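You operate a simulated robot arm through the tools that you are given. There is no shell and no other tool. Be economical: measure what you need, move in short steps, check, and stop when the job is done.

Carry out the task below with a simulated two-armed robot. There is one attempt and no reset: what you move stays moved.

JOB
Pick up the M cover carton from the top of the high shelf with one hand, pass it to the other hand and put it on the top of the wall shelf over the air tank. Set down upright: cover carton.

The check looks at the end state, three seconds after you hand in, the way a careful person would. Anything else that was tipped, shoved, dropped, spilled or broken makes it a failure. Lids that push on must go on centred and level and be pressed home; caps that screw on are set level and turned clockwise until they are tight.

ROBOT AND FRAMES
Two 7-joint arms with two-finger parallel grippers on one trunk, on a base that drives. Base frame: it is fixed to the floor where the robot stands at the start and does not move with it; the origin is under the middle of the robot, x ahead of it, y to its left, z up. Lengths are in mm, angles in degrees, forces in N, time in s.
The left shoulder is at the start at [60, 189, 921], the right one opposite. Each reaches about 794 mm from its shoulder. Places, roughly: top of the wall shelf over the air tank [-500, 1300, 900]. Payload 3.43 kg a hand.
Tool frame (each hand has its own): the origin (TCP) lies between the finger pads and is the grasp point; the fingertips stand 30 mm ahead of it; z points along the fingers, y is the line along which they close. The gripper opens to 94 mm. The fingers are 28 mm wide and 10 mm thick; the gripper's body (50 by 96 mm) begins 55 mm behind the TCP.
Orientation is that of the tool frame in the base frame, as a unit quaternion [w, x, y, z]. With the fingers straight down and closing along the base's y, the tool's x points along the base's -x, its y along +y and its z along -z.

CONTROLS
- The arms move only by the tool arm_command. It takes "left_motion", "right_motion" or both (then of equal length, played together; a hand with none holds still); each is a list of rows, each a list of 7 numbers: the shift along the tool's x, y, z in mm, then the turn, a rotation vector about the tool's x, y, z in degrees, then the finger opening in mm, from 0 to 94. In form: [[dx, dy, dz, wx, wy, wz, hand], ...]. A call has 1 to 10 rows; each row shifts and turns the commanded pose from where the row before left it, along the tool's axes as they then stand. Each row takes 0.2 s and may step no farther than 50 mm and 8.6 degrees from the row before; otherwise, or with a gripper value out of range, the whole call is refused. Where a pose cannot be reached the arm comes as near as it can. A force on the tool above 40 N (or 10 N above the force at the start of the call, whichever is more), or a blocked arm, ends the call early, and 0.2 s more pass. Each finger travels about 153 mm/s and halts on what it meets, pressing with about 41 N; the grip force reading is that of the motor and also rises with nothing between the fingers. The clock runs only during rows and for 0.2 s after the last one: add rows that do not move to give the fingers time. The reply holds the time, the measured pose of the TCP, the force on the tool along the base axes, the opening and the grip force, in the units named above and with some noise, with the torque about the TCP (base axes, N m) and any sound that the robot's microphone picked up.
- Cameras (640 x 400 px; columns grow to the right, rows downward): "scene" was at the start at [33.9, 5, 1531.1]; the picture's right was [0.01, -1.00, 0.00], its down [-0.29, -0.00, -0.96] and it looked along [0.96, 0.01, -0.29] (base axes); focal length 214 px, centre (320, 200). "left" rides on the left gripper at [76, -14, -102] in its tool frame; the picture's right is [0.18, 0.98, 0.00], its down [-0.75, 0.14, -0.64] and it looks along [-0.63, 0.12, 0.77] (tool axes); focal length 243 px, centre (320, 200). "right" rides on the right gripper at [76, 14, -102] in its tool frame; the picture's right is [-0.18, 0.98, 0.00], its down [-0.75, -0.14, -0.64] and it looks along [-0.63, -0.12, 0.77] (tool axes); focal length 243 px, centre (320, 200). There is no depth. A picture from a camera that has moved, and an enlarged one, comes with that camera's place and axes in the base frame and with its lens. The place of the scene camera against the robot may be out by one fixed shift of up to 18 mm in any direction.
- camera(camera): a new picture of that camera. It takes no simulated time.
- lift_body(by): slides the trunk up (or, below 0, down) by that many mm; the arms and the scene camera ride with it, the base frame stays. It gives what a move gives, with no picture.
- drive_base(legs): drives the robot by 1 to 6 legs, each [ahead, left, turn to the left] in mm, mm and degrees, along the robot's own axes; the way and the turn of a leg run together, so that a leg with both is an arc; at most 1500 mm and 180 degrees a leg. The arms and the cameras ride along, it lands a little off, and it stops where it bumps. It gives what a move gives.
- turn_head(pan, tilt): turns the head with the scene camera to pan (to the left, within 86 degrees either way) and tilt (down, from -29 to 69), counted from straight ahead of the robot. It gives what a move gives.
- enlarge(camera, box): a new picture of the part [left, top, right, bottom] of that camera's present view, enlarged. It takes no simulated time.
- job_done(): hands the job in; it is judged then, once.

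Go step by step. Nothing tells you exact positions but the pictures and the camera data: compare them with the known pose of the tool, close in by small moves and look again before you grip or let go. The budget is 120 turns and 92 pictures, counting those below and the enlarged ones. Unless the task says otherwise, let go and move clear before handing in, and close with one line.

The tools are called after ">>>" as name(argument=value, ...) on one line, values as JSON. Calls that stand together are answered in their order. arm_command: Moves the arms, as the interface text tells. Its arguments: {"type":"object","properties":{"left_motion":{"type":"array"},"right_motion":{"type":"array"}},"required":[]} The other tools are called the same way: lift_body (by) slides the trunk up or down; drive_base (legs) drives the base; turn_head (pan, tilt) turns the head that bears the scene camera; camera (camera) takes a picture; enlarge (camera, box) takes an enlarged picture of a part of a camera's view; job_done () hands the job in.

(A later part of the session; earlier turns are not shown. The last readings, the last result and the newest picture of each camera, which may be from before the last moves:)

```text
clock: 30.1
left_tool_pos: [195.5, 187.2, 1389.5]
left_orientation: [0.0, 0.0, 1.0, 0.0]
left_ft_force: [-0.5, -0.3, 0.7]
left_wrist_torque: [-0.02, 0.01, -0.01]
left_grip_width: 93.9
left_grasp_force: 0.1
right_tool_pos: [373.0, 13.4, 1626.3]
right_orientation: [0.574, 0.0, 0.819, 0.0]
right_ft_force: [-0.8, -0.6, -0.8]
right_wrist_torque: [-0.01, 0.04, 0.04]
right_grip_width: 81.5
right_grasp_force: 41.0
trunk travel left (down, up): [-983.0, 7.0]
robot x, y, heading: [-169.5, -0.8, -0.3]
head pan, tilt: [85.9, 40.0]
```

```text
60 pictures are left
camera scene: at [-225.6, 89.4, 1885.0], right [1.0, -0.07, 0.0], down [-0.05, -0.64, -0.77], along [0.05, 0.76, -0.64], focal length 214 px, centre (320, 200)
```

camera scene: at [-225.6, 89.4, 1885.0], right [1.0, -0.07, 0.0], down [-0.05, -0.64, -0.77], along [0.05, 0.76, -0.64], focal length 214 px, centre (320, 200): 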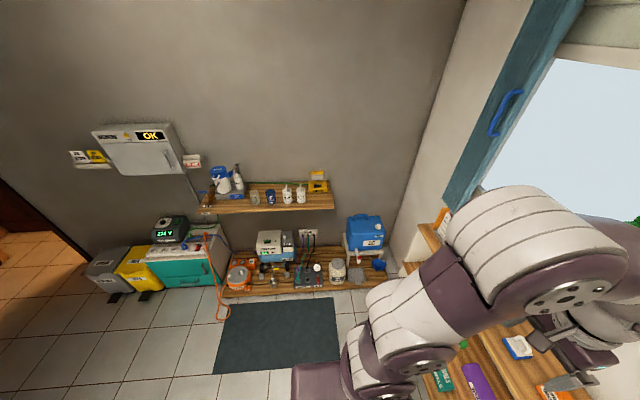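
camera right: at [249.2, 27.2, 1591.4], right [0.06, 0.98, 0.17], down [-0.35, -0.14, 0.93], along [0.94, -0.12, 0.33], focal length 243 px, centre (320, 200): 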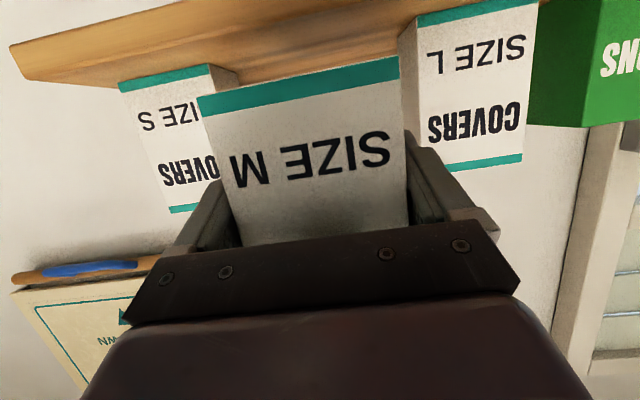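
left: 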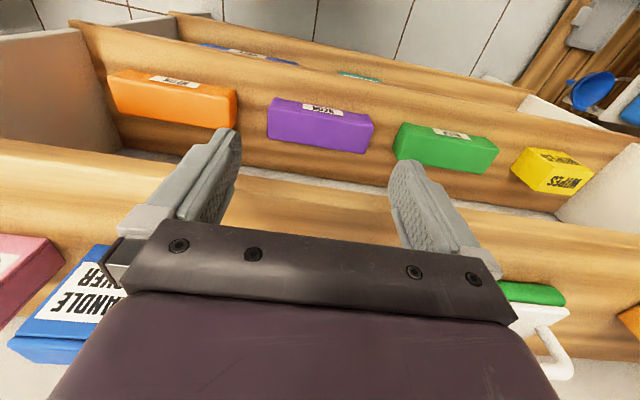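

The route toward the wall shelf along x≈-150 looks free. I retract the carton toward the body.

>>> arm_command(right_motion=[[4.45, 0, -12.2, 0, 0, 0, 0], [4.45, 0, -12.2, 0, 0, 0, 0], [4.45, 0, -12.2, 0, 0, 0, 0], [4.45, 0, -12.2, 0, 0, 0, 0], [4.45, 0, -12.2, 0, 0, 0, 0], [4.45, 0, -12.2, 0, 0, 0, 0], [4.45, 0, -12.2, 0, 0, 0, 0], [4.45, 0, -12.2, 0, 0, 0, 0], [4.45, 0, -12.2, 0, 0, 0, 0], [4.45, 0, -12.2, 0, 0, 0, 0]])

>>> arm_command(right_motion=[[18.8, 0, 6.8, 0, 0, 0, 0], [18.8, 0, 6.8, 0, 0, 0, 0], [18.8, 0, 6.8, 0, 0, 0, 0], [18.8, 0, 6.8, 0, 0, 0, 0], [18.8, 0, 6.8, 0, 0, 0, 0], [18.8, 0, 6.8, 0, 0, 0, 0], [18.8, 0, 6.8, 0, 0, 0, 0], [18.8, 0, 6.8, 0, 0, 0, 0], [18.8, 0, 6.8, 0, 0, 0, 0], [18.8, 0, 6.8, 0, 0, 0, 0]])

>>> turn_head(pan=0, tilt=45)

>>> camera(camera="scene")

>>> camera(camera="right")

```text
clock: 32.3
left_tool_pos: [195.2, 186.1, 1390.3]
left_orientation: [0.0, 0.0, 1.0, 0.001]
left_ft_force: [0.2, 0.1, 0.2]
left_wrist_torque: [0.0, 0.01, 0.01]
left_grip_width: 94.0
left_grasp_force: 0.1
right_tool_pos: [240.4, 14.7, 1625.0]
right_orientation: [0.573, 0.0, 0.82, 0.0]
right_ft_force: [-0.7, -1.1, -1.2]
right_wrist_torque: [0.02, 0.03, -0.02]
right_grip_width: 81.9
right_grasp_force: 40.7
trunk travel left (down, up): [-983.0, 7.0]
robot x, y, heading: [-168.2, -1.8, -0.2]
head pan, tilt: [85.9, 40.0]
```

```text
clock: 34.5
left_tool_pos: [196.6, 186.8, 1389.3]
left_orientation: [0.0, 0.0, 1.0, 0.0]
left_ft_force: [0.3, -0.5, -0.5]
left_wrist_torque: [-0.01, 0.01, 0.02]
left_grip_width: 93.8
left_grasp_force: 0.0
right_tool_pos: [239.8, 13.0, 1426.7]
right_orientation: [0.574, 0.0, 0.819, 0.0]
right_ft_force: [0.0, 0.2, -1.2]
right_wrist_torque: [0.01, -0.01, 0.04]
right_grip_width: 81.8
right_grasp_force: 40.9
trunk travel left (down, up): [-983.0, 7.0]
robot x, y, heading: [-170.4, 4.1, -0.1]
head pan, tilt: [85.9, 40.0]
```

```text
clock: 36.1
left_tool_pos: [196.0, 187.0, 1389.7]
left_orientation: [0.0, 0.0, 1.0, 0.0]
left_ft_force: [0.6, -0.5, -0.4]
left_wrist_torque: [0.0, 0.0, -0.01]
left_grip_width: 93.9
left_grasp_force: 0.1
right_tool_pos: [238.1, 12.4, 1427.2]
right_orientation: [0.574, 0.0, 0.819, 0.0]
right_ft_force: [-0.1, 0.4, -0.6]
right_wrist_torque: [0.0, 0.01, -0.02]
right_grip_width: 82.1
right_grasp_force: 41.2
trunk travel left (down, up): [-983.0, 7.0]
robot x, y, heading: [-175.5, -1.1, 0.1]
head pan, tilt: [0.0, 45.0]
```

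```text
59 pictures are left
camera scene: at [-150.6, 4.6, 1877.7], right [0.0, -1.0, 0.0], down [-0.71, 0.0, -0.71], along [0.71, 0.0, -0.71], focal length 214 px, centre (320, 200)
```

scene: 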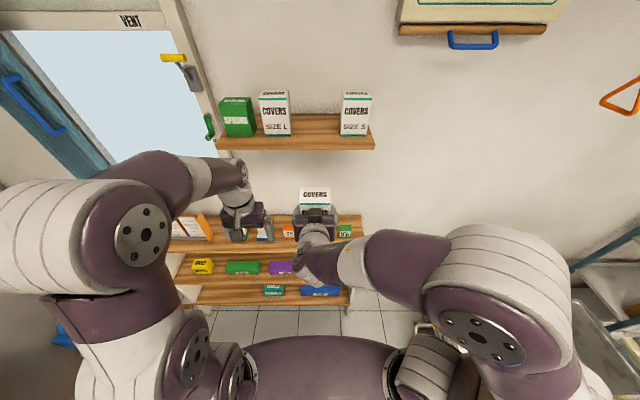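

```text
58 pictures are left
camera right: at [116.9, 27.0, 1391.8], right [0.06, 0.98, 0.17], down [-0.35, -0.14, 0.93], along [0.94, -0.12, 0.33], focal length 243 px, centre (320, 200)
```

right: 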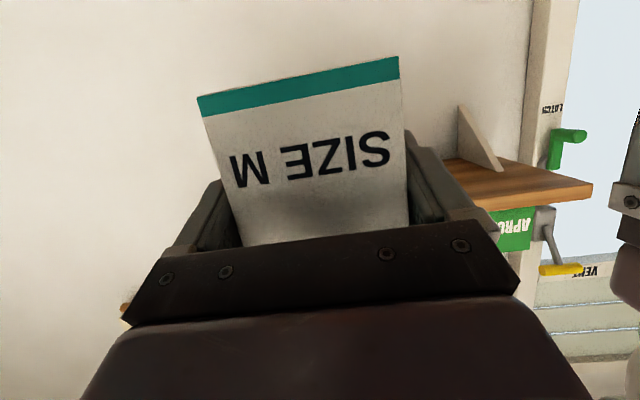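

Good, carton held level. I lower the right hand to z≈1305 and raise the left a bit, then bring the left hand partway over.

>>> arm_command(right_motion=[[18.8, 0, 6.8, 0, 0, 0, 0], [18.8, 0, 6.8, 0, 0, 0, 0], [18.8, 0, 6.8, 0, 0, 0, 0], [18.8, 0, 6.8, 0, 0, 0, 0], [18.8, 0, 6.8, 0, 0, 0, 0], [18.8, 0, 6.8, 0, 0, 0, 0]], left_motion=[[0, 0, -10, 0, 0, 0, 94], [0, 0, -10, 0, 0, 0, 94], [0, 0, -10, 0, 0, 0, 94], [0, 0, -10, 0, 0, 0, 94], [0, 0, 0, 0, 0, 0, 94], [0, 0, 0, 0, 0, 0, 94]])

>>> arm_command(left_motion=[[-12, -20, 0, 0, 0, 0, 94], [-12, -20, 0, 0, 0, 0, 94], [-12, -20, 0, 0, 0, 0, 94], [-11, -20, 0, 0, 0, 0, 94]])

>>> camera(camera="left")

>>> enlarge(camera="scene", box=[160, 130, 400, 280])

```text
clock: 37.5
left_tool_pos: [193.8, 185.0, 1393.1]
left_orientation: [0.001, 0.0, 1.0, 0.0]
left_ft_force: [-1.0, 0.0, -0.8]
left_wrist_torque: [0.01, 0.03, 0.0]
left_grip_width: 94.0
left_grasp_force: 0.1
left hand out of reach, approached as far as the arm can: row 1, 2, 3, 4
right_tool_pos: [242.2, 15.1, 1307.4]
right_orientation: [0.571, -0.001, 0.821, 0.001]
right_ft_force: [0.1, 0.4, -0.9]
right_wrist_torque: [-0.01, -0.02, 0.03]
right_grip_width: 81.8
right_grasp_force: 40.8
trunk travel left (down, up): [-983.0, 7.0]
robot x, y, heading: [-174.2, 3.1, -0.1]
head pan, tilt: [0.0, 45.0]
```

```text
clock: 38.5
left_tool_pos: [234.7, 105.9, 1378.1]
left_orientation: [-0.002, 0.0, 1.0, 0.002]
left_ft_force: [-8.6, 10.4, 5.1]
left_wrist_torque: [-0.09, 0.16, -0.47]
left_grip_width: 88.3
left_grasp_force: 0.1
left hand out of reach, approached as far as the arm can: row 1, 2, 3, 4
right_tool_pos: [242.5, 13.5, 1306.0]
right_orientation: [0.569, 0.0, 0.822, 0.0]
right_ft_force: [9.0, -10.7, -6.4]
right_wrist_torque: [0.34, 0.42, -0.28]
right_grip_width: 82.1
right_grasp_force: 40.8
trunk travel left (down, up): [-983.0, 7.0]
robot x, y, heading: [-175.5, 2.0, 0.1]
head pan, tilt: [0.0, 45.0]
```

```text
57 pictures are left
camera left: at [159.7, 91.8, 1481.8], right [-0.18, 0.98, 0.0], down [0.76, 0.14, 0.64], along [0.63, 0.12, -0.77], focal length 243 px, centre (320, 200)
```

left: 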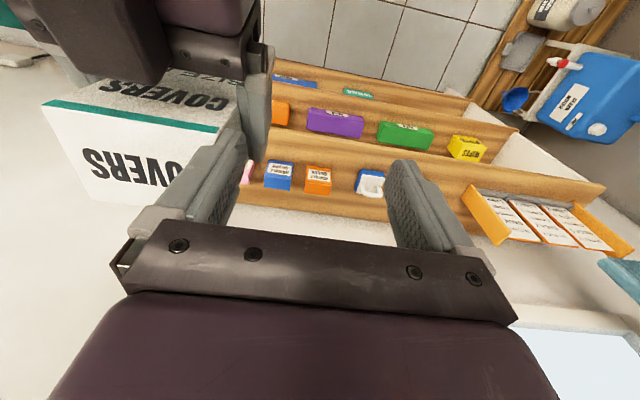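

```text
2.67 times, centred on (280, 205) of scene
camera zoom: at [-149.6, 3.5, 1877.7], right [0.0, -1.0, 0.0], down [-0.71, 0.0, -0.71], along [0.71, 0.0, -0.71], focal length 572 px, centre (427, 187)
```

zoom: 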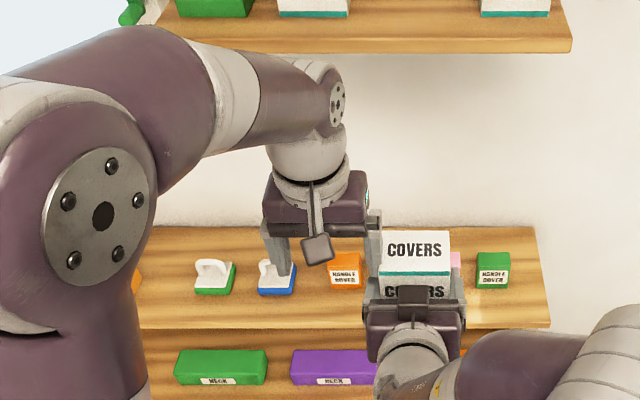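

The left hand couldn't rise and its finger touched the carton side. I back it off and check the carton in the right hand.

>>> arm_command(left_motion=[[0, 20, 0, 0, 0, 0, 94], [0, 30, 0, 0, 0, 0, 94]])

>>> camera(camera="right")

>>> camera(camera="left")

```text
clock: 39.1
left_tool_pos: [235.9, 157.9, 1376.7]
left_orientation: [0.001, 0.0, 1.0, -0.002]
left_ft_force: [0.0, 0.1, -0.4]
left_wrist_torque: [0.02, 0.0, 0.01]
left_grip_width: 94.1
left_grasp_force: 0.0
right_tool_pos: [241.9, 16.7, 1307.6]
right_orientation: [0.571, -0.002, 0.821, 0.002]
right_ft_force: [-1.0, 0.6, -0.3]
right_wrist_torque: [0.01, 0.01, -0.01]
right_grip_width: 81.6
right_grasp_force: 40.9
trunk travel left (down, up): [-983.0, 7.0]
robot x, y, heading: [-173.8, -0.2, 0.0]
head pan, tilt: [0.0, 45.0]
```

```text
55 pictures are left
camera right: at [118.8, 29.8, 1272.5], right [0.06, 0.98, 0.17], down [-0.34, -0.14, 0.93], along [0.94, -0.12, 0.32], focal length 243 px, centre (320, 200)
```

right: 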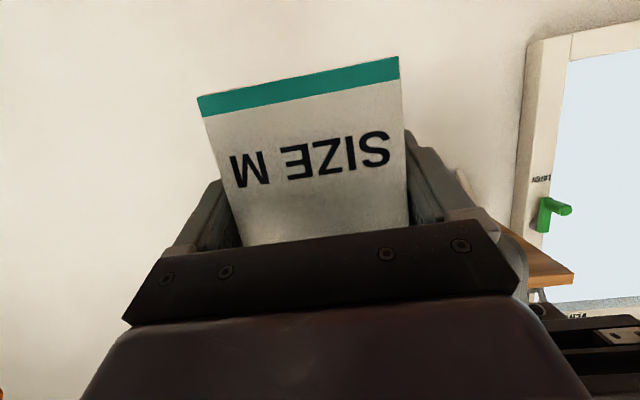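

```text
54 pictures are left
camera left: at [160.2, 143.5, 1479.1], right [-0.18, 0.98, 0.0], down [0.75, 0.14, 0.64], along [0.63, 0.12, -0.77], focal length 243 px, centre (320, 200)
```

left: 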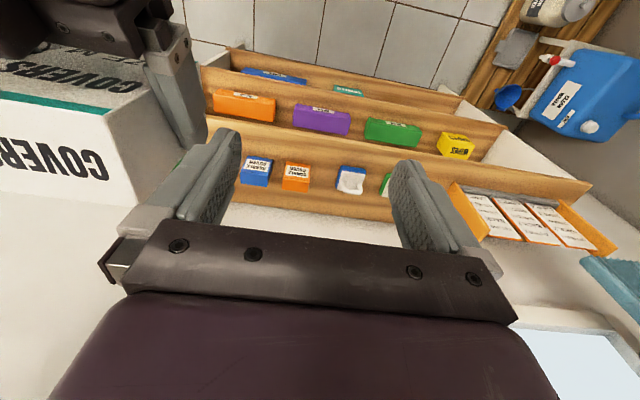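

The carton didn't shift. I lower the right hand another 110 mm so the left can pass above it.

>>> arm_command(right_motion=[[17.2, 0, 6.3, 0, 0, 0, 0], [17.2, 0, 6.3, 0, 0, 0, 0], [17.2, 0, 6.3, 0, 0, 0, 0], [17.2, 0, 6.3, 0, 0, 0, 0], [17.2, 0, 6.3, 0, 0, 0, 0], [17.2, 0, 6.3, 0, 0, 0, 0]])

>>> arm_command(left_motion=[[-2, -20, 0, 0, 0, 0, 94], [-2, -20, 0, 0, 0, 0, 94], [-2, -20, 0, 0, 0, 0, 94], [-2, -20, 0, 0, 0, 0, 94], [-2, -20, 0, 0, 0, 0, 94], [-2, -20, 0, 0, 0, 0, 94], [0, -20, 0, 0, 0, 0, 94]])

>>> camera(camera="left")

>>> enlarge(camera="scene", box=[200, 150, 440, 300])

```text
clock: 40.5
left_tool_pos: [235.6, 156.1, 1376.6]
left_orientation: [-0.001, 0.0, 1.0, 0.0]
left_ft_force: [0.1, -0.5, 0.1]
left_wrist_torque: [0.01, 0.02, -0.01]
left_grip_width: 94.0
left_grasp_force: 0.1
right_tool_pos: [279.9, 19.7, 1218.3]
right_orientation: [0.57, -0.001, 0.822, 0.001]
right_ft_force: [-0.2, 0.5, -0.3]
right_wrist_torque: [-0.03, 0.02, 0.0]
right_grip_width: 81.8
right_grasp_force: 40.5
right hand out of reach, approached as far as the arm can: row 1, 3, 4, 5, 6
trunk travel left (down, up): [-983.0, 7.0]
robot x, y, heading: [-177.1, 1.4, 0.2]
head pan, tilt: [0.0, 45.0]
```

```text
clock: 42.1
left_tool_pos: [239.3, 17.0, 1364.6]
left_orientation: [0.001, 0.0, 1.0, -0.001]
left_ft_force: [-0.6, -0.3, 0.2]
left_wrist_torque: [0.01, -0.01, 0.0]
left_grip_width: 94.0
left_grasp_force: 0.1
left hand out of reach, approached as far as the arm can: row 5, 6, 7
right_tool_pos: [278.7, 18.4, 1219.3]
right_orientation: [0.571, 0.0, 0.821, 0.001]
right_ft_force: [0.0, 0.1, -1.9]
right_wrist_torque: [0.0, 0.01, 0.03]
right_grip_width: 81.8
right_grasp_force: 40.9
trunk travel left (down, up): [-983.0, 7.0]
robot x, y, heading: [-173.1, 0.4, 0.2]
head pan, tilt: [0.0, 45.0]
```

```text
53 pictures are left
camera left: at [163.1, 2.9, 1467.1], right [-0.18, 0.98, 0.0], down [0.75, 0.14, 0.64], along [0.63, 0.12, -0.77], focal length 243 px, centre (320, 200)
```

left: 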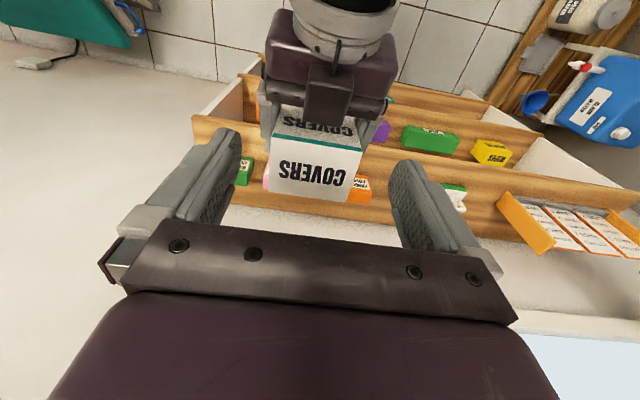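

```text
2.67 times, centred on (320, 225) of scene
camera zoom: at [-150.3, 3.3, 1877.7], right [0.0, -1.0, 0.0], down [-0.71, 0.0, -0.71], along [0.71, 0.0, -0.71], focal length 572 px, centre (320, 133)
```

zoom: 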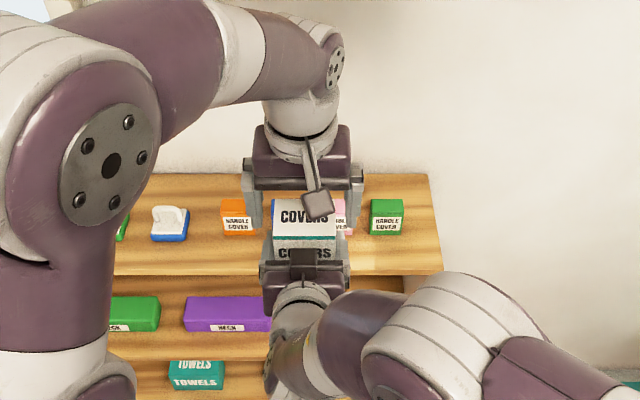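

The left camera confirms the carton centre at about (281, 19) with its top near z≈1280. I centre the left hand over it and go partway down.

>>> arm_command(left_motion=[[-14, 0.5, 0, 0, 0, 0, 94], [-14, 0.5, 0, 0, 0, 0, 94], [-14, 0.6, 0, 0, 0, 0, 94], [0, 0, 15, 0, 0, 0, 94], [0, 0, 15, 0, 0, 0, 94]])

>>> camera(camera="left")

>>> enlarge(camera="scene", box=[240, 170, 400, 270])

```text
clock: 43.3
left_tool_pos: [271.3, 26.1, 1315.4]
left_orientation: [0.0, 0.0, 1.0, -0.001]
left_ft_force: [-1.0, -0.1, 1.3]
left_wrist_torque: [-0.04, 0.0, -0.01]
left_grip_width: 94.0
left_grasp_force: 0.0
left hand out of reach, approached as far as the arm can: row 1, 2, 3
right_tool_pos: [278.2, 18.9, 1219.3]
right_orientation: [0.57, 0.001, 0.821, 0.0]
right_ft_force: [-0.4, -0.1, -2.0]
right_wrist_torque: [-0.02, -0.01, 0.02]
right_grip_width: 81.6
right_grasp_force: 40.8
trunk travel left (down, up): [-983.0, 7.0]
robot x, y, heading: [-171.6, 2.4, 0.2]
head pan, tilt: [0.0, 45.0]
```

```text
51 pictures are left
camera left: at [195.2, 11.4, 1418.8], right [-0.18, 0.98, 0.0], down [0.75, 0.14, 0.64], along [0.63, 0.12, -0.77], focal length 243 px, centre (320, 200)
```

left: 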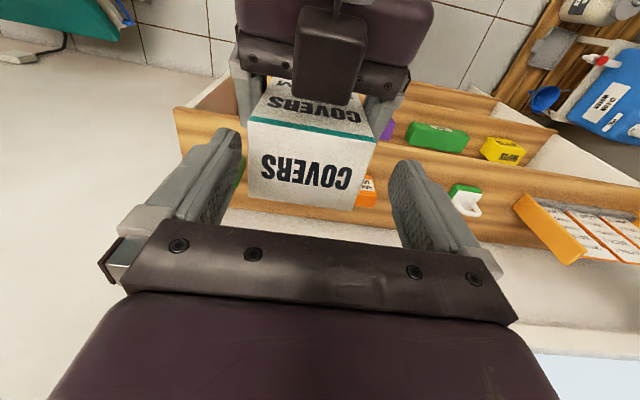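

```text
4.00 times, centred on (320, 220) of scene
camera zoom: at [-150.1, 4.2, 1877.7], right [0.0, -1.0, 0.0], down [-0.71, 0.0, -0.71], along [0.71, 0.0, -0.71], focal length 858 px, centre (320, 120)
```

zoom: 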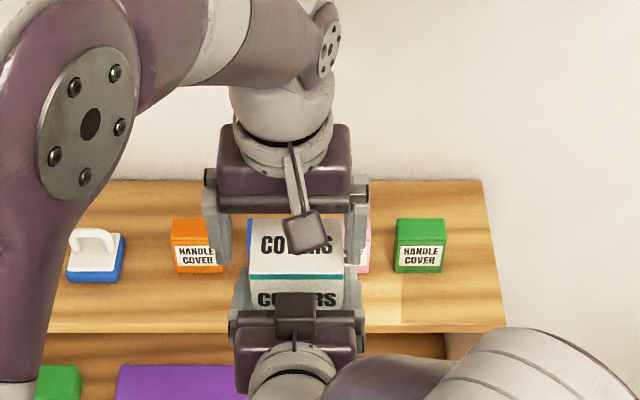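

The carton centre is at (287, 20). I shift the left hand over it and descend 25 mm, then check finger clearances.

>>> arm_command(left_motion=[[-16, -6, 0, 0, 0, 0, 94], [0, 0, 9, 0, 0, 0, 94], [0, 0, 8, 0, 0, 0, 94], [0, 0, 8, 0, 0, 0, 94]])

>>> camera(camera="left")

>>> enlarge(camera="scene", box=[260, 180, 372, 250])

```text
clock: 44.3
left_tool_pos: [287.3, 18.8, 1291.2]
left_orientation: [-0.001, 0.0, 1.0, 0.0]
left_ft_force: [0.2, 0.7, 0.0]
left_wrist_torque: [0.0, -0.01, 0.01]
left_grip_width: 94.2
left_grasp_force: 0.0
right_tool_pos: [278.8, 20.2, 1220.8]
right_orientation: [0.571, -0.001, 0.821, 0.001]
right_ft_force: [-0.4, -0.2, -2.4]
right_wrist_torque: [0.02, 0.0, 0.0]
right_grip_width: 81.7
right_grasp_force: 41.0
trunk travel left (down, up): [-983.0, 7.0]
robot x, y, heading: [-175.4, -1.1, 0.1]
head pan, tilt: [0.0, 45.0]
```

```text
49 pictures are left
camera left: at [212.3, 4.8, 1394.6], right [-0.18, 0.98, 0.0], down [0.75, 0.14, 0.64], along [0.63, 0.12, -0.77], focal length 243 px, centre (320, 200)
```

left: 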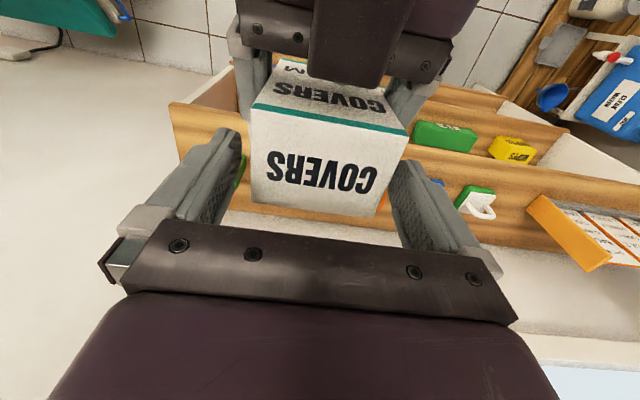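

```text
5.71 times, centred on (316, 215) of scene
camera zoom: at [-150.0, 4.4, 1877.7], right [0.0, -1.0, 0.0], down [-0.71, 0.0, -0.71], along [0.71, 0.0, -0.71], focal length 1226 px, centre (343, 114)
```

zoom: 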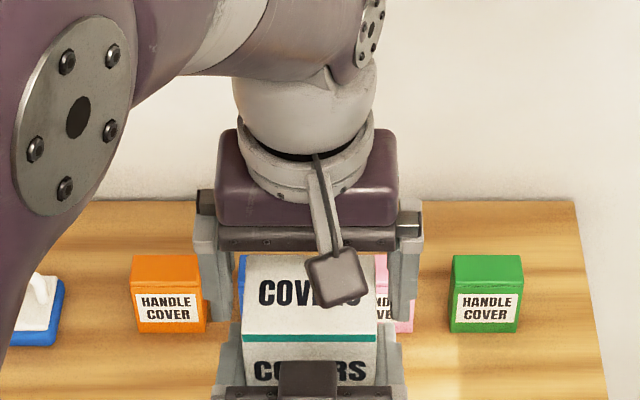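

Both fingers straddle the top. I descend 14 mm more and close the left hand.

>>> arm_command(left_motion=[[0, 1, 7, 0, 0, 0, 94], [0, 0, 7, 0, 0, 0, 94], [0, 0, 0, 0, 0, 0, 94]])

>>> camera(camera="left")

>>> arm_command(left_motion=[[0, 0, 0, 0, 0, 0, 80], [0, 0, 0, 0, 0, 0, 60], [0, 0, 0, 0, 0, 0, 0], [0, 0, 0, 0, 0, 0, 0], [0, 0, 0, 0, 0, 0, 0]])

>>> camera(camera="left")

>>> camera(camera="right")

```text
clock: 45.1
left_tool_pos: [287.8, 20.5, 1277.2]
left_orientation: [0.0, 0.0, 1.0, 0.0]
left_ft_force: [0.6, 0.5, 0.5]
left_wrist_torque: [0.01, 0.0, -0.04]
left_grip_width: 94.1
left_grasp_force: 0.1
right_tool_pos: [278.6, 17.7, 1219.9]
right_orientation: [0.571, -0.001, 0.821, 0.001]
right_ft_force: [0.3, 0.3, -0.8]
right_wrist_torque: [0.04, -0.01, 0.02]
right_grip_width: 81.9
right_grasp_force: 41.1
trunk travel left (down, up): [-983.0, 7.0]
robot x, y, heading: [-173.6, 1.1, 0.3]
head pan, tilt: [0.0, 45.0]
```

```text
47 pictures are left
camera left: at [212.3, 6.1, 1380.6], right [-0.18, 0.98, 0.0], down [0.75, 0.14, 0.64], along [0.63, 0.12, -0.77], focal length 243 px, centre (320, 200)
```

left: 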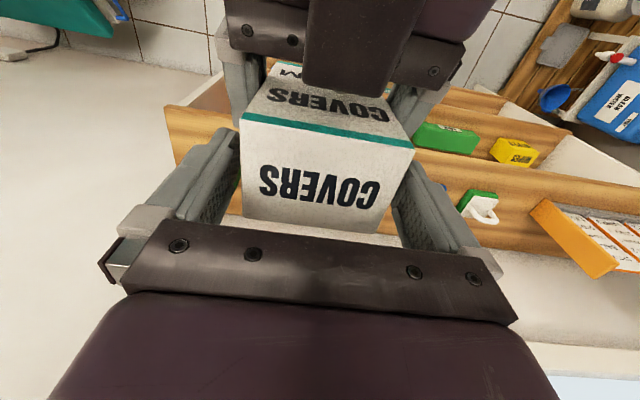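

```text
clock: 46.3
left_tool_pos: [288.0, 21.5, 1278.4]
left_orientation: [0.0, 0.0, 1.0, 0.0]
left_ft_force: [-0.6, -13.2, 0.0]
left_wrist_torque: [-0.25, 0.03, 0.07]
left_grip_width: 81.8
left_grasp_force: 41.0
right_tool_pos: [279.8, 19.8, 1220.4]
right_orientation: [0.571, -0.001, 0.821, 0.001]
right_ft_force: [0.5, 12.9, -1.9]
right_wrist_torque: [-0.48, -0.06, 0.06]
right_grip_width: 81.9
right_grasp_force: 40.5
trunk travel left (down, up): [-983.0, 7.0]
robot x, y, heading: [-174.1, -1.6, -0.1]
head pan, tilt: [0.0, 45.0]
```

```text
46 pictures are left
camera left: at [212.4, 5.9, 1380.8], right [-0.18, 0.98, 0.0], down [0.75, 0.14, 0.64], along [0.63, 0.12, -0.77], focal length 243 px, centre (320, 200)
```

left: 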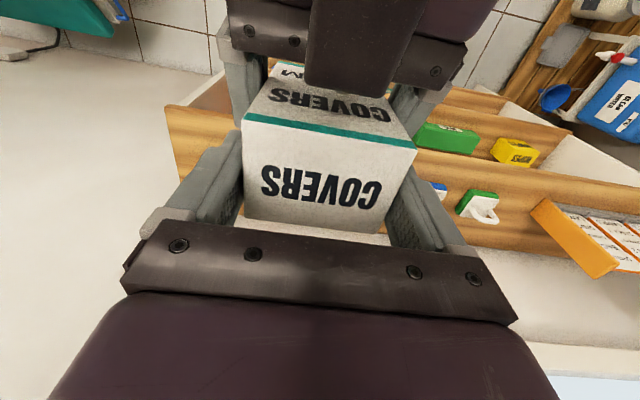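

```text
45 pictures are left
camera right: at [156.1, 33.8, 1185.0], right [0.06, 0.98, 0.17], down [-0.34, -0.14, 0.93], along [0.94, -0.12, 0.32], focal length 243 px, centre (320, 200)
```

right: 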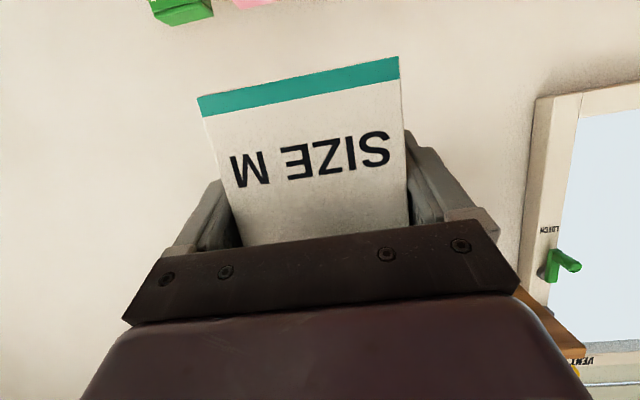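

Left grips (81.8 mm, 41 N). I open the right hand and check that the left holds.

>>> arm_command(right_motion=[[0, 0, 0, 0, 0, 0, 88], [0, 0, 0, 0, 0, 0, 94], [0, 0, 0, 0, 0, 0, 94]])

>>> camera(camera="left")

>>> camera(camera="right")

```text
clock: 47.1
left_tool_pos: [287.8, 19.5, 1277.4]
left_orientation: [-0.001, 0.0, 1.0, 0.0]
left_ft_force: [-0.1, 0.0, -0.1]
left_wrist_torque: [-0.02, 0.0, 0.0]
left_grip_width: 81.7
left_grasp_force: 40.6
right_tool_pos: [278.7, 19.7, 1220.6]
right_orientation: [0.571, -0.001, 0.821, 0.001]
right_ft_force: [0.1, -1.0, 0.3]
right_wrist_torque: [-0.01, 0.02, 0.0]
right_grip_width: 94.1
right_grasp_force: 0.0
trunk travel left (down, up): [-983.0, 7.0]
robot x, y, heading: [-168.5, -2.9, -0.1]
head pan, tilt: [0.0, 45.0]
```

```text
44 pictures are left
camera left: at [212.3, 6.3, 1380.7], right [-0.18, 0.98, 0.0], down [0.75, 0.14, 0.64], along [0.63, 0.12, -0.77], focal length 243 px, centre (320, 200)
```

left: 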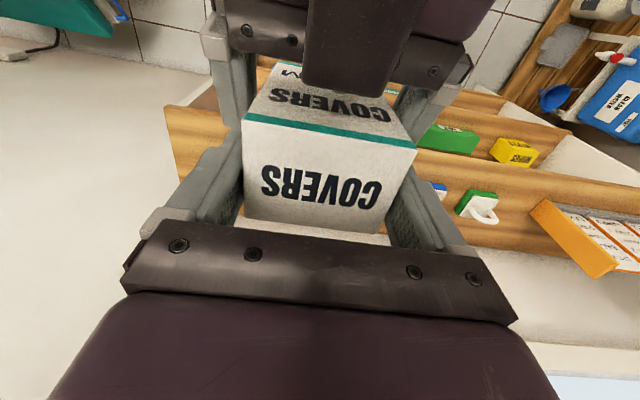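

```text
43 pictures are left
camera right: at [156.0, 33.5, 1184.8], right [0.06, 0.98, 0.17], down [-0.34, -0.14, 0.93], along [0.94, -0.12, 0.32], focal length 243 px, centre (320, 200)
```

right: 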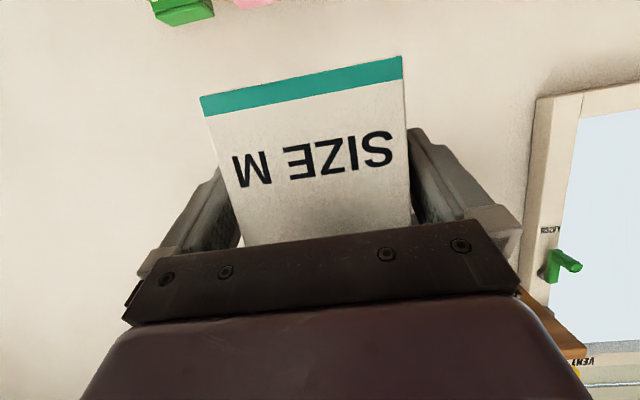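

The left holds it without movement. I slide the right hand back along its own finger axis.

>>> arm_command(right_motion=[[0, 0, -8, 0, 0, 0, 94], [0, 0, -8, 0, 0, 0, 94], [0, 0, -8, 0, 0, 0, 94]])

>>> camera(camera="left")

```text
clock: 47.9
left_tool_pos: [287.7, 20.2, 1278.9]
left_orientation: [0.001, 0.0, 1.0, 0.0]
left_ft_force: [-2.3, 0.4, 2.5]
left_wrist_torque: [0.04, 0.11, 0.06]
left_grip_width: 82.1
left_grasp_force: 40.9
right_tool_pos: [266.2, 19.9, 1236.0]
right_orientation: [0.57, -0.001, 0.821, 0.001]
right_ft_force: [2.0, 0.0, -3.8]
right_wrist_torque: [-0.01, 0.07, -0.04]
right_grip_width: 93.9
right_grasp_force: 0.1
right hand out of reach, approached as far as the arm can: row 1, 2, 3
trunk travel left (down, up): [-983.0, 7.0]
robot x, y, heading: [-174.9, 2.2, -0.0]
head pan, tilt: [0.0, 45.0]
```

```text
42 pictures are left
camera left: at [212.3, 6.2, 1380.8], right [-0.18, 0.98, 0.0], down [0.75, 0.14, 0.64], along [0.63, 0.12, -0.77], focal length 243 px, centre (320, 200)
```

left: 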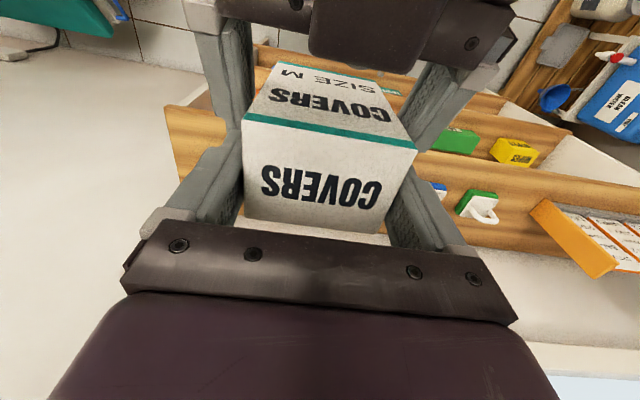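

The right arm is too folded to retract further and brushed the left fingers slightly. I lift the left 12 mm for clearance, then turn the robot toward the wall shelf where there's free room to extend.

>>> arm_command(left_motion=[[0, 0, -4, 0, 0, 0, 0], [0, 0, -4, 0, 0, 0, 0], [0, 0, -4, 0, 0, 0, 0], [0, 0, 0, 0, 0, 0, 0]])

>>> camera(camera="left")

```text
clock: 48.9
left_tool_pos: [287.2, 20.7, 1288.3]
left_orientation: [0.0, 0.0, 1.0, 0.0]
left_ft_force: [0.4, -0.5, -0.9]
left_wrist_torque: [-0.01, -0.04, -0.02]
left_grip_width: 81.9
left_grasp_force: 41.8
right_tool_pos: [266.0, 21.0, 1236.2]
right_orientation: [0.57, -0.001, 0.822, 0.001]
right_ft_force: [0.5, -0.4, -0.1]
right_wrist_torque: [-0.01, 0.06, -0.01]
right_grip_width: 94.1
right_grasp_force: 0.1
trunk travel left (down, up): [-983.0, 7.0]
robot x, y, heading: [-172.2, -1.0, 0.4]
head pan, tilt: [0.0, 45.0]
```

```text
41 pictures are left
camera left: at [211.6, 7.1, 1392.0], right [-0.18, 0.98, 0.0], down [0.75, 0.14, 0.64], along [0.63, 0.12, -0.77], focal length 243 px, centre (320, 200)
```

left: 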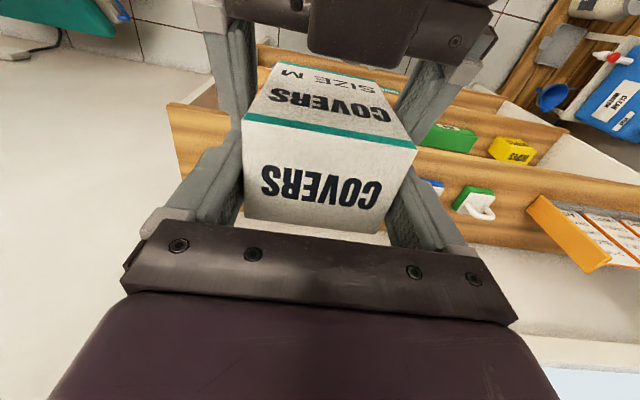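

Clear and rigid. I turn the robot 90° left in place.

>>> drive_base(legs=[[0, 0, 45]])

>>> drive_base(legs=[[0, 0, 45]])

>>> camera(camera="left")

>>> camera(camera="scene")

```text
clock: 51.4
left_tool_pos: [141.1, 337.1, 1288.6]
left_orientation: [0.0, -0.378, 0.926, 0.0]
left_ft_force: [0.3, 0.2, -1.0]
left_wrist_torque: [-0.02, -0.01, 0.0]
left_grip_width: 81.9
left_grasp_force: 40.8
right_tool_pos: [125.6, 321.1, 1236.6]
right_orientation: [0.528, -0.31, 0.76, 0.216]
right_ft_force: [0.1, -0.5, 0.0]
right_wrist_torque: [0.03, 0.0, 0.0]
right_grip_width: 93.7
right_grasp_force: 0.1
trunk travel left (down, up): [-983.0, 7.0]
robot x, y, heading: [-173.5, 2.1, 44.3]
head pan, tilt: [0.0, 45.0]
```

```text
clock: 53.8
left_tool_pos: [-187.9, 459.7, 1288.9]
left_orientation: [0.001, -0.703, 0.712, -0.001]
left_ft_force: [0.4, -0.4, -1.2]
left_wrist_torque: [0.0, 0.0, 0.02]
left_grip_width: 82.1
left_grasp_force: 40.9
right_tool_pos: [-187.7, 438.8, 1236.2]
right_orientation: [0.405, -0.578, 0.584, 0.401]
right_ft_force: [-0.3, 0.7, 0.3]
right_wrist_torque: [-0.03, -0.02, 0.01]
right_grip_width: 94.1
right_grasp_force: 0.0
trunk travel left (down, up): [-983.0, 7.0]
robot x, y, heading: [-172.0, -0.8, 89.4]
head pan, tilt: [0.0, 45.0]
```

```text
40 pictures are left
camera left: at [-173.6, 383.8, 1391.9], right [-0.99, -0.17, 0.0], down [-0.13, 0.76, 0.64], along [-0.11, 0.63, -0.77], focal length 243 px, centre (320, 200)
```

left: 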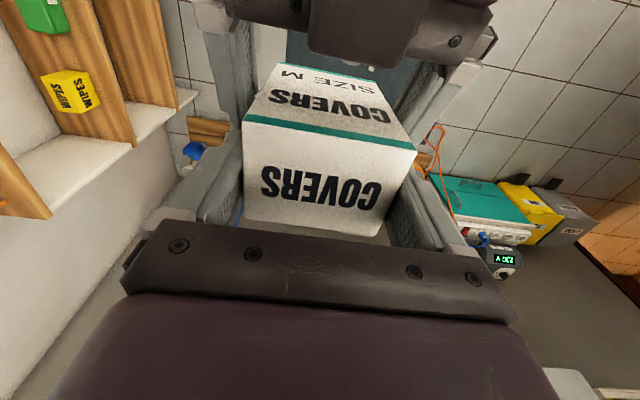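

```text
39 pictures are left
camera scene: at [-171.4, 26.2, 1877.7], right [1.0, -0.01, 0.0], down [-0.01, -0.71, -0.71], along [0.01, 0.71, -0.71], focal length 214 px, centre (320, 200)
```

scene: 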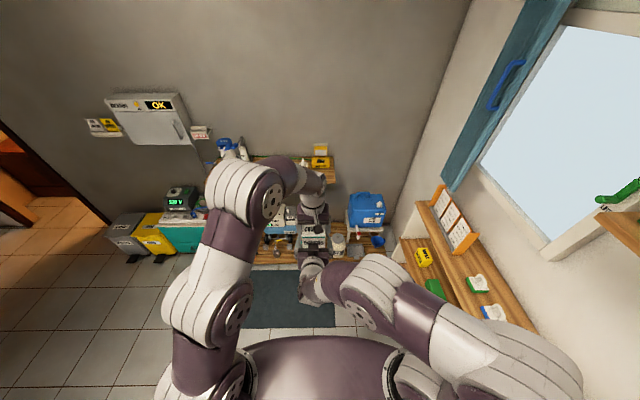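

Now facing the wall shelf with free space. I extend the left hand forward out of the right fingers.

>>> arm_command(left_motion=[[-12, 0, 0, 0, 0, 0, 0], [-12, 0, 0, 0, 0, 0, 0], [-12, 0, 0, 0, 0, 0, 0], [-12, 0, 0, 0, 0, 0, 0], [-12, 0, 0, 0, 0, 0, 0], [-12, 0, 0, 0, 0, 0, 0], [-12, 0, 0, 0, 0, 0, 0], [-12, 0, 0, 0, 0, 0, 0]])

>>> camera(camera="left")

```text
clock: 55.6
left_tool_pos: [-195.2, 535.0, 1271.1]
left_orientation: [0.0, -0.703, 0.711, 0.0]
left_ft_force: [-0.3, 0.8, -1.1]
left_wrist_torque: [0.0, 0.0, -0.03]
left_grip_width: 82.1
left_grasp_force: 40.7
left hand out of reach, approached as far as the arm can: row 5, 6, 7, 8
right_tool_pos: [-188.2, 439.8, 1236.2]
right_orientation: [0.405, -0.578, 0.584, 0.401]
right_ft_force: [0.4, -0.1, -0.5]
right_wrist_torque: [0.0, 0.02, 0.0]
right_grip_width: 94.2
right_grasp_force: 0.1
trunk travel left (down, up): [-983.0, 7.0]
robot x, y, heading: [-175.1, -2.1, 89.4]
head pan, tilt: [0.0, 45.0]
```

```text
38 pictures are left
camera left: at [-180.4, 458.0, 1373.6], right [-0.99, -0.17, 0.0], down [-0.13, 0.76, 0.64], along [-0.11, 0.63, -0.77], focal length 243 px, centre (320, 200)
```

left: 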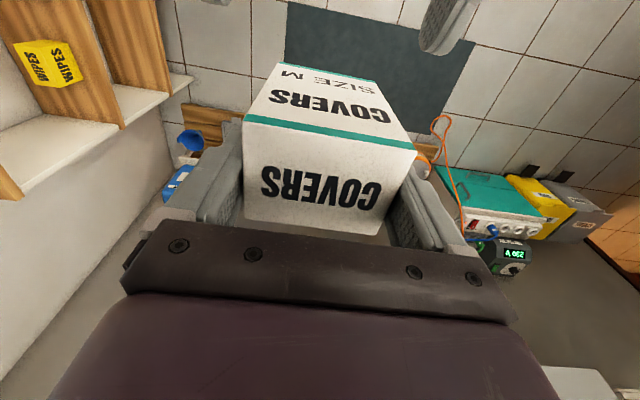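

Left carton is clear of the right hand. I move the right hand out to the side and return it to its pointing-down parking pose.

>>> arm_command(right_motion=[[0, -20, 0, 0, 0, 0, 94], [0, -20, 0, 0, 0, 0, 94], [0, -20, 0, 0, 0, 0, 94], [0, -20, 0, 0, 0, 0, 94], [0, -20, 0, 0, 0, 0, 94], [0, -20, 0, 0, 0, 0, 94], [0, -20, 0, 0, 0, 0, 94], [0, -20, 0, 0, 0, 0, 94]])

>>> arm_command(right_motion=[[0, 0, 0, 0, 7.78, 0, 94], [0, 0, 0, 0, 7.78, 0, 94], [0, 0, 0, 0, 7.78, 0, 94], [0, 0, 0, 0, 7.78, 0, 94], [0, 0, 0, 0, 7.78, 0, 94], [0, 0, 0, 0, 7.78, 0, 94], [0, 0, 0, 0, 7.78, 0, 94], [0, 0, 0, 0, 7.78, 0, 94], [0, 0, 0, 0, 7.78, 0, 94]])

>>> camera(camera="scene")

```text
clock: 57.4
left_tool_pos: [-193.6, 535.2, 1271.4]
left_orientation: [0.0, -0.703, 0.711, 0.0]
left_ft_force: [-0.3, 0.5, -1.2]
left_wrist_torque: [0.03, -0.04, 0.01]
left_grip_width: 81.6
left_grasp_force: 41.2
right_tool_pos: [-47.7, 463.7, 1241.8]
right_orientation: [0.409, -0.579, 0.584, 0.395]
right_ft_force: [0.4, -0.6, 0.0]
right_wrist_torque: [0.02, 0.01, -0.02]
right_grip_width: 94.0
right_grasp_force: 0.0
right hand out of reach, approached as far as the arm can: row 3, 4, 5, 6, 7, 8
trunk travel left (down, up): [-983.0, 7.0]
robot x, y, heading: [-173.3, -1.2, 89.3]
head pan, tilt: [0.0, 45.0]
```

```text
clock: 59.4
left_tool_pos: [-194.9, 535.0, 1269.5]
left_orientation: [0.0, -0.702, 0.712, 0.0]
left_ft_force: [0.1, -0.2, -0.4]
left_wrist_torque: [-0.03, -0.03, -0.01]
left_grip_width: 81.9
left_grasp_force: 41.1
right_tool_pos: [-36.4, 470.1, 1245.3]
right_orientation: [0.047, -0.694, 0.718, 0.001]
right_ft_force: [-0.4, 0.8, 0.6]
right_wrist_torque: [0.0, -0.02, -0.02]
right_grip_width: 93.9
right_grasp_force: 0.1
right hand out of reach, approached as far as the arm can: row 6, 7, 8, 9
trunk travel left (down, up): [-983.0, 7.0]
robot x, y, heading: [-170.2, 1.8, 89.3]
head pan, tilt: [0.0, 45.0]
```

```text
37 pictures are left
camera scene: at [-171.9, 29.6, 1877.6], right [1.0, -0.01, 0.0], down [-0.01, -0.71, -0.71], along [0.01, 0.71, -0.71], focal length 214 px, centre (320, 200)
```

scene: 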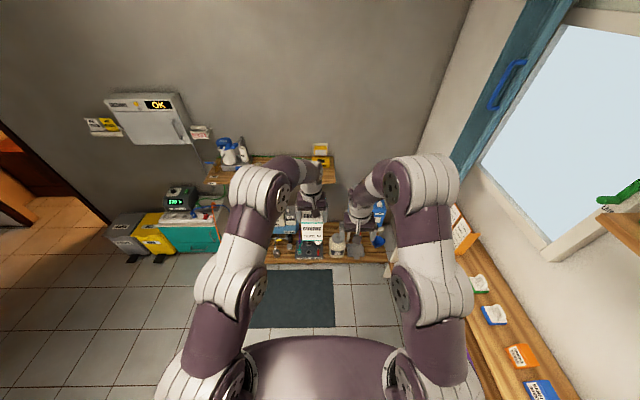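

>>> arm_command(right_motion=[[18, -4, -18, 0, 0, 0, 94], [18, -4, -18, 0, 0, 0, 94], [18, -4, -18, 0, 0, 0, 94], [18, -4, -18, 0, 0, 0, 94], [18, -4, -18, 0, 0, 0, 94], [18, -4, -18, 0, 0, 0, 94], [18, -4, -18, 0, 0, 0, 94], [18, -4, -18, 0, 0, 0, 94]])

>>> turn_head(pan=0, tilt=40)

>>> drive_base(legs=[[250, 0, 0.6]])

>>> camera(camera="scene")

>>> camera(camera="left")

```text
clock: 61.2
left_tool_pos: [-194.4, 533.0, 1271.1]
left_orientation: [0.001, -0.703, 0.711, 0.001]
left_ft_force: [-0.1, -0.3, -0.4]
left_wrist_torque: [0.02, -0.01, -0.01]
left_grip_width: 81.5
left_grasp_force: 40.5
right_tool_pos: [-18.5, 312.5, 1381.9]
right_orientation: [0.049, -0.695, 0.717, 0.003]
right_ft_force: [-0.6, 0.1, 0.0]
right_wrist_torque: [0.01, 0.02, 0.02]
right_grip_width: 94.0
right_grasp_force: 0.0
trunk travel left (down, up): [-983.0, 7.0]
robot x, y, heading: [-170.0, -2.3, 89.6]
head pan, tilt: [0.0, 45.0]
```

```text
clock: 61.9
left_tool_pos: [-195.0, 533.6, 1271.4]
left_orientation: [-0.001, -0.703, 0.711, 0.001]
left_ft_force: [-0.5, -0.4, -1.2]
left_wrist_torque: [0.0, -0.02, 0.02]
left_grip_width: 81.8
left_grasp_force: 40.9
right_tool_pos: [-18.2, 313.2, 1382.1]
right_orientation: [0.05, -0.694, 0.718, 0.003]
right_ft_force: [0.0, 0.3, -0.4]
right_wrist_torque: [0.01, 0.01, -0.01]
right_grip_width: 94.0
right_grasp_force: 0.1
trunk travel left (down, up): [-983.0, 7.0]
robot x, y, heading: [-173.2, -4.1, 89.3]
head pan, tilt: [0.0, 40.0]
```

```text
clock: 63.7
left_tool_pos: [-199.8, 784.2, 1272.0]
left_orientation: [-0.001, 0.708, -0.707, 0.0]
left_ft_force: [-0.9, 0.1, -0.6]
left_wrist_torque: [0.05, 0.03, 0.01]
left_grip_width: 81.8
left_grasp_force: 40.7
right_tool_pos: [-20.8, 565.9, 1382.1]
right_orientation: [0.05, -0.699, 0.714, 0.004]
right_ft_force: [0.0, -0.3, 0.1]
right_wrist_torque: [-0.01, 0.0, -0.03]
right_grip_width: 94.0
right_grasp_force: 0.0
trunk travel left (down, up): [-983.0, 7.0]
robot x, y, heading: [-171.7, 252.4, 89.9]
head pan, tilt: [0.0, 40.0]
```

```text
36 pictures are left
camera scene: at [-170.4, 278.6, 1885.0], right [1.0, 0.0, 0.0], down [0.0, -0.64, -0.77], along [0.0, 0.77, -0.64], focal length 214 px, centre (320, 200)
```

scene: 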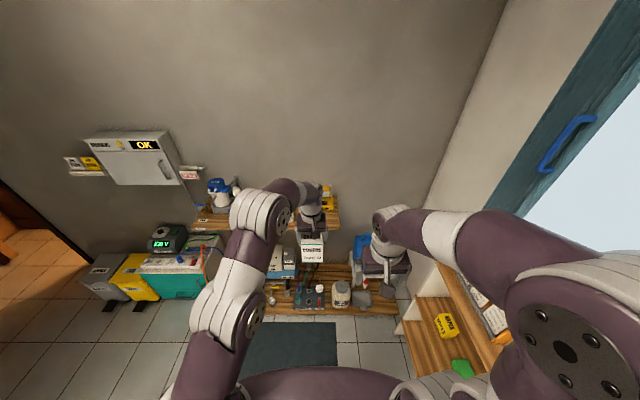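

```text
35 pictures are left
camera left: at [-184.7, 707.2, 1374.9], right [-0.98, -0.18, 0.0], down [-0.14, 0.75, 0.64], along [-0.12, 0.63, -0.77], focal length 243 px, centre (320, 200)
```

left: 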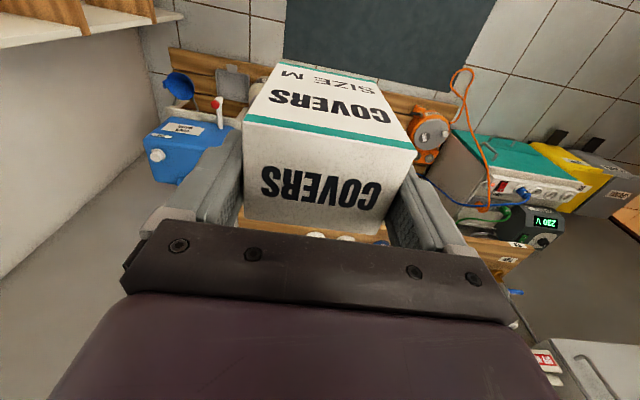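

Carton secure. I lower the trunk 150 mm, drive closer, and view the shelf.

>>> lift_body(by=-150)

>>> drive_base(legs=[[270, 0, 0]])

>>> turn_head(pan=0, tilt=45)

>>> camera(camera="scene")

>>> camera(camera="left")

```text
clock: 65.5
left_tool_pos: [-200.2, 785.4, 1121.0]
left_orientation: [0.0, -0.707, 0.707, -0.001]
left_ft_force: [0.4, 0.9, -2.1]
left_wrist_torque: [0.03, -0.01, 0.0]
left_grip_width: 81.9
left_grasp_force: 41.3
right_tool_pos: [-21.1, 569.4, 1231.6]
right_orientation: [0.049, -0.699, 0.714, 0.003]
right_ft_force: [0.4, 1.0, 0.2]
right_wrist_torque: [0.0, -0.01, 0.02]
right_grip_width: 93.9
right_grasp_force: 0.2
trunk travel left (down, up): [-833.0, 157.0]
robot x, y, heading: [-171.4, 255.3, 89.8]
head pan, tilt: [0.0, 40.0]
```

```text
clock: 67.4
left_tool_pos: [-202.3, 1058.5, 1121.0]
left_orientation: [-0.001, 0.709, -0.705, 0.0]
left_ft_force: [0.1, 0.2, -2.0]
left_wrist_torque: [0.03, -0.02, 0.0]
left_grip_width: 82.0
left_grasp_force: 41.2
right_tool_pos: [-23.3, 844.1, 1231.4]
right_orientation: [0.049, -0.7, 0.712, 0.003]
right_ft_force: [0.0, 0.0, -1.0]
right_wrist_torque: [0.02, -0.02, -0.05]
right_grip_width: 94.2
right_grasp_force: 0.0
trunk travel left (down, up): [-833.0, 157.0]
robot x, y, heading: [-169.8, 526.9, 90.1]
head pan, tilt: [0.0, 40.0]
```

```text
clock: 68.0
left_tool_pos: [-201.6, 1061.4, 1122.3]
left_orientation: [0.0, 0.708, -0.706, 0.0]
left_ft_force: [-0.4, -0.8, -1.2]
left_wrist_torque: [0.0, 0.0, 0.02]
left_grip_width: 81.8
left_grasp_force: 41.0
right_tool_pos: [-21.5, 845.1, 1231.4]
right_orientation: [0.048, -0.7, 0.712, 0.003]
right_ft_force: [-0.1, -0.3, 0.3]
right_wrist_torque: [-0.01, 0.0, -0.02]
right_grip_width: 93.8
right_grasp_force: 0.1
trunk travel left (down, up): [-833.0, 157.0]
robot x, y, heading: [-170.4, 525.6, 90.3]
head pan, tilt: [0.0, 45.0]
```

```text
34 pictures are left
camera scene: at [-171.2, 554.0, 1727.7], right [1.0, 0.0, 0.0], down [0.0, -0.71, -0.71], along [0.0, 0.71, -0.71], focal length 214 px, centre (320, 200)
```

scene: 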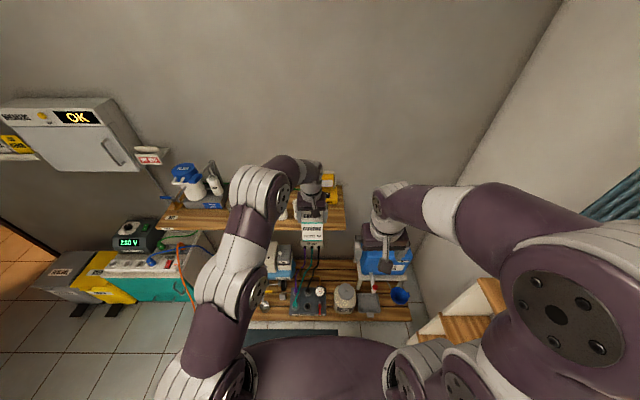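

```text
33 pictures are left
camera left: at [-186.8, 984.9, 1223.7], right [-0.98, -0.19, 0.0], down [-0.14, 0.75, 0.64], along [-0.12, 0.63, -0.77], focal length 243 px, centre (320, 200)
```

left: 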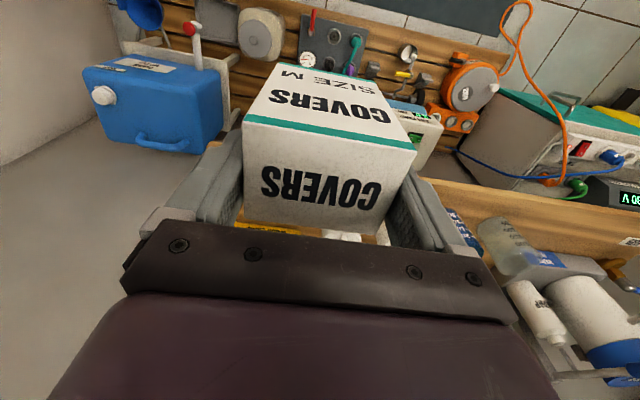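

>>> enlarge(camera="scene", box=[264, 150, 376, 220])

>>> camera(camera="right")

```text
5.71 times, centred on (320, 185) of scene
camera zoom: at [-171.2, 554.0, 1727.7], right [1.0, 0.0, 0.0], down [0.0, -0.71, -0.71], along [0.0, 0.71, -0.71], focal length 1226 px, centre (320, 286)
```

zoom: 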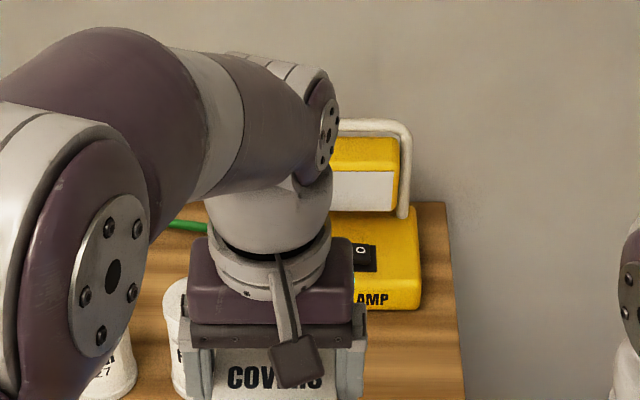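

```text
31 pictures are left
camera right: at [-44.6, 761.4, 1327.3], right [-0.98, 0.2, -0.05], down [0.11, 0.7, 0.7], along [0.18, 0.68, -0.71], focal length 243 px, centre (320, 200)
```

right: 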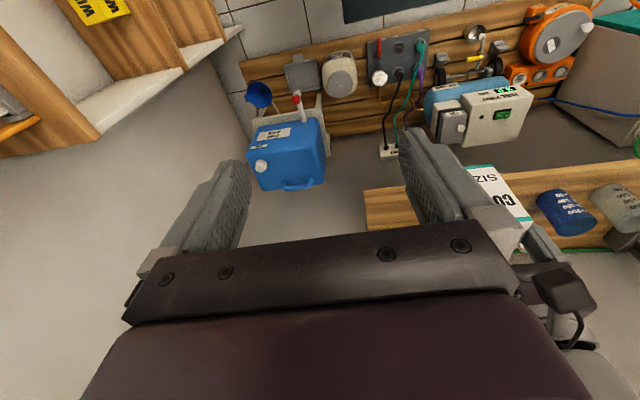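

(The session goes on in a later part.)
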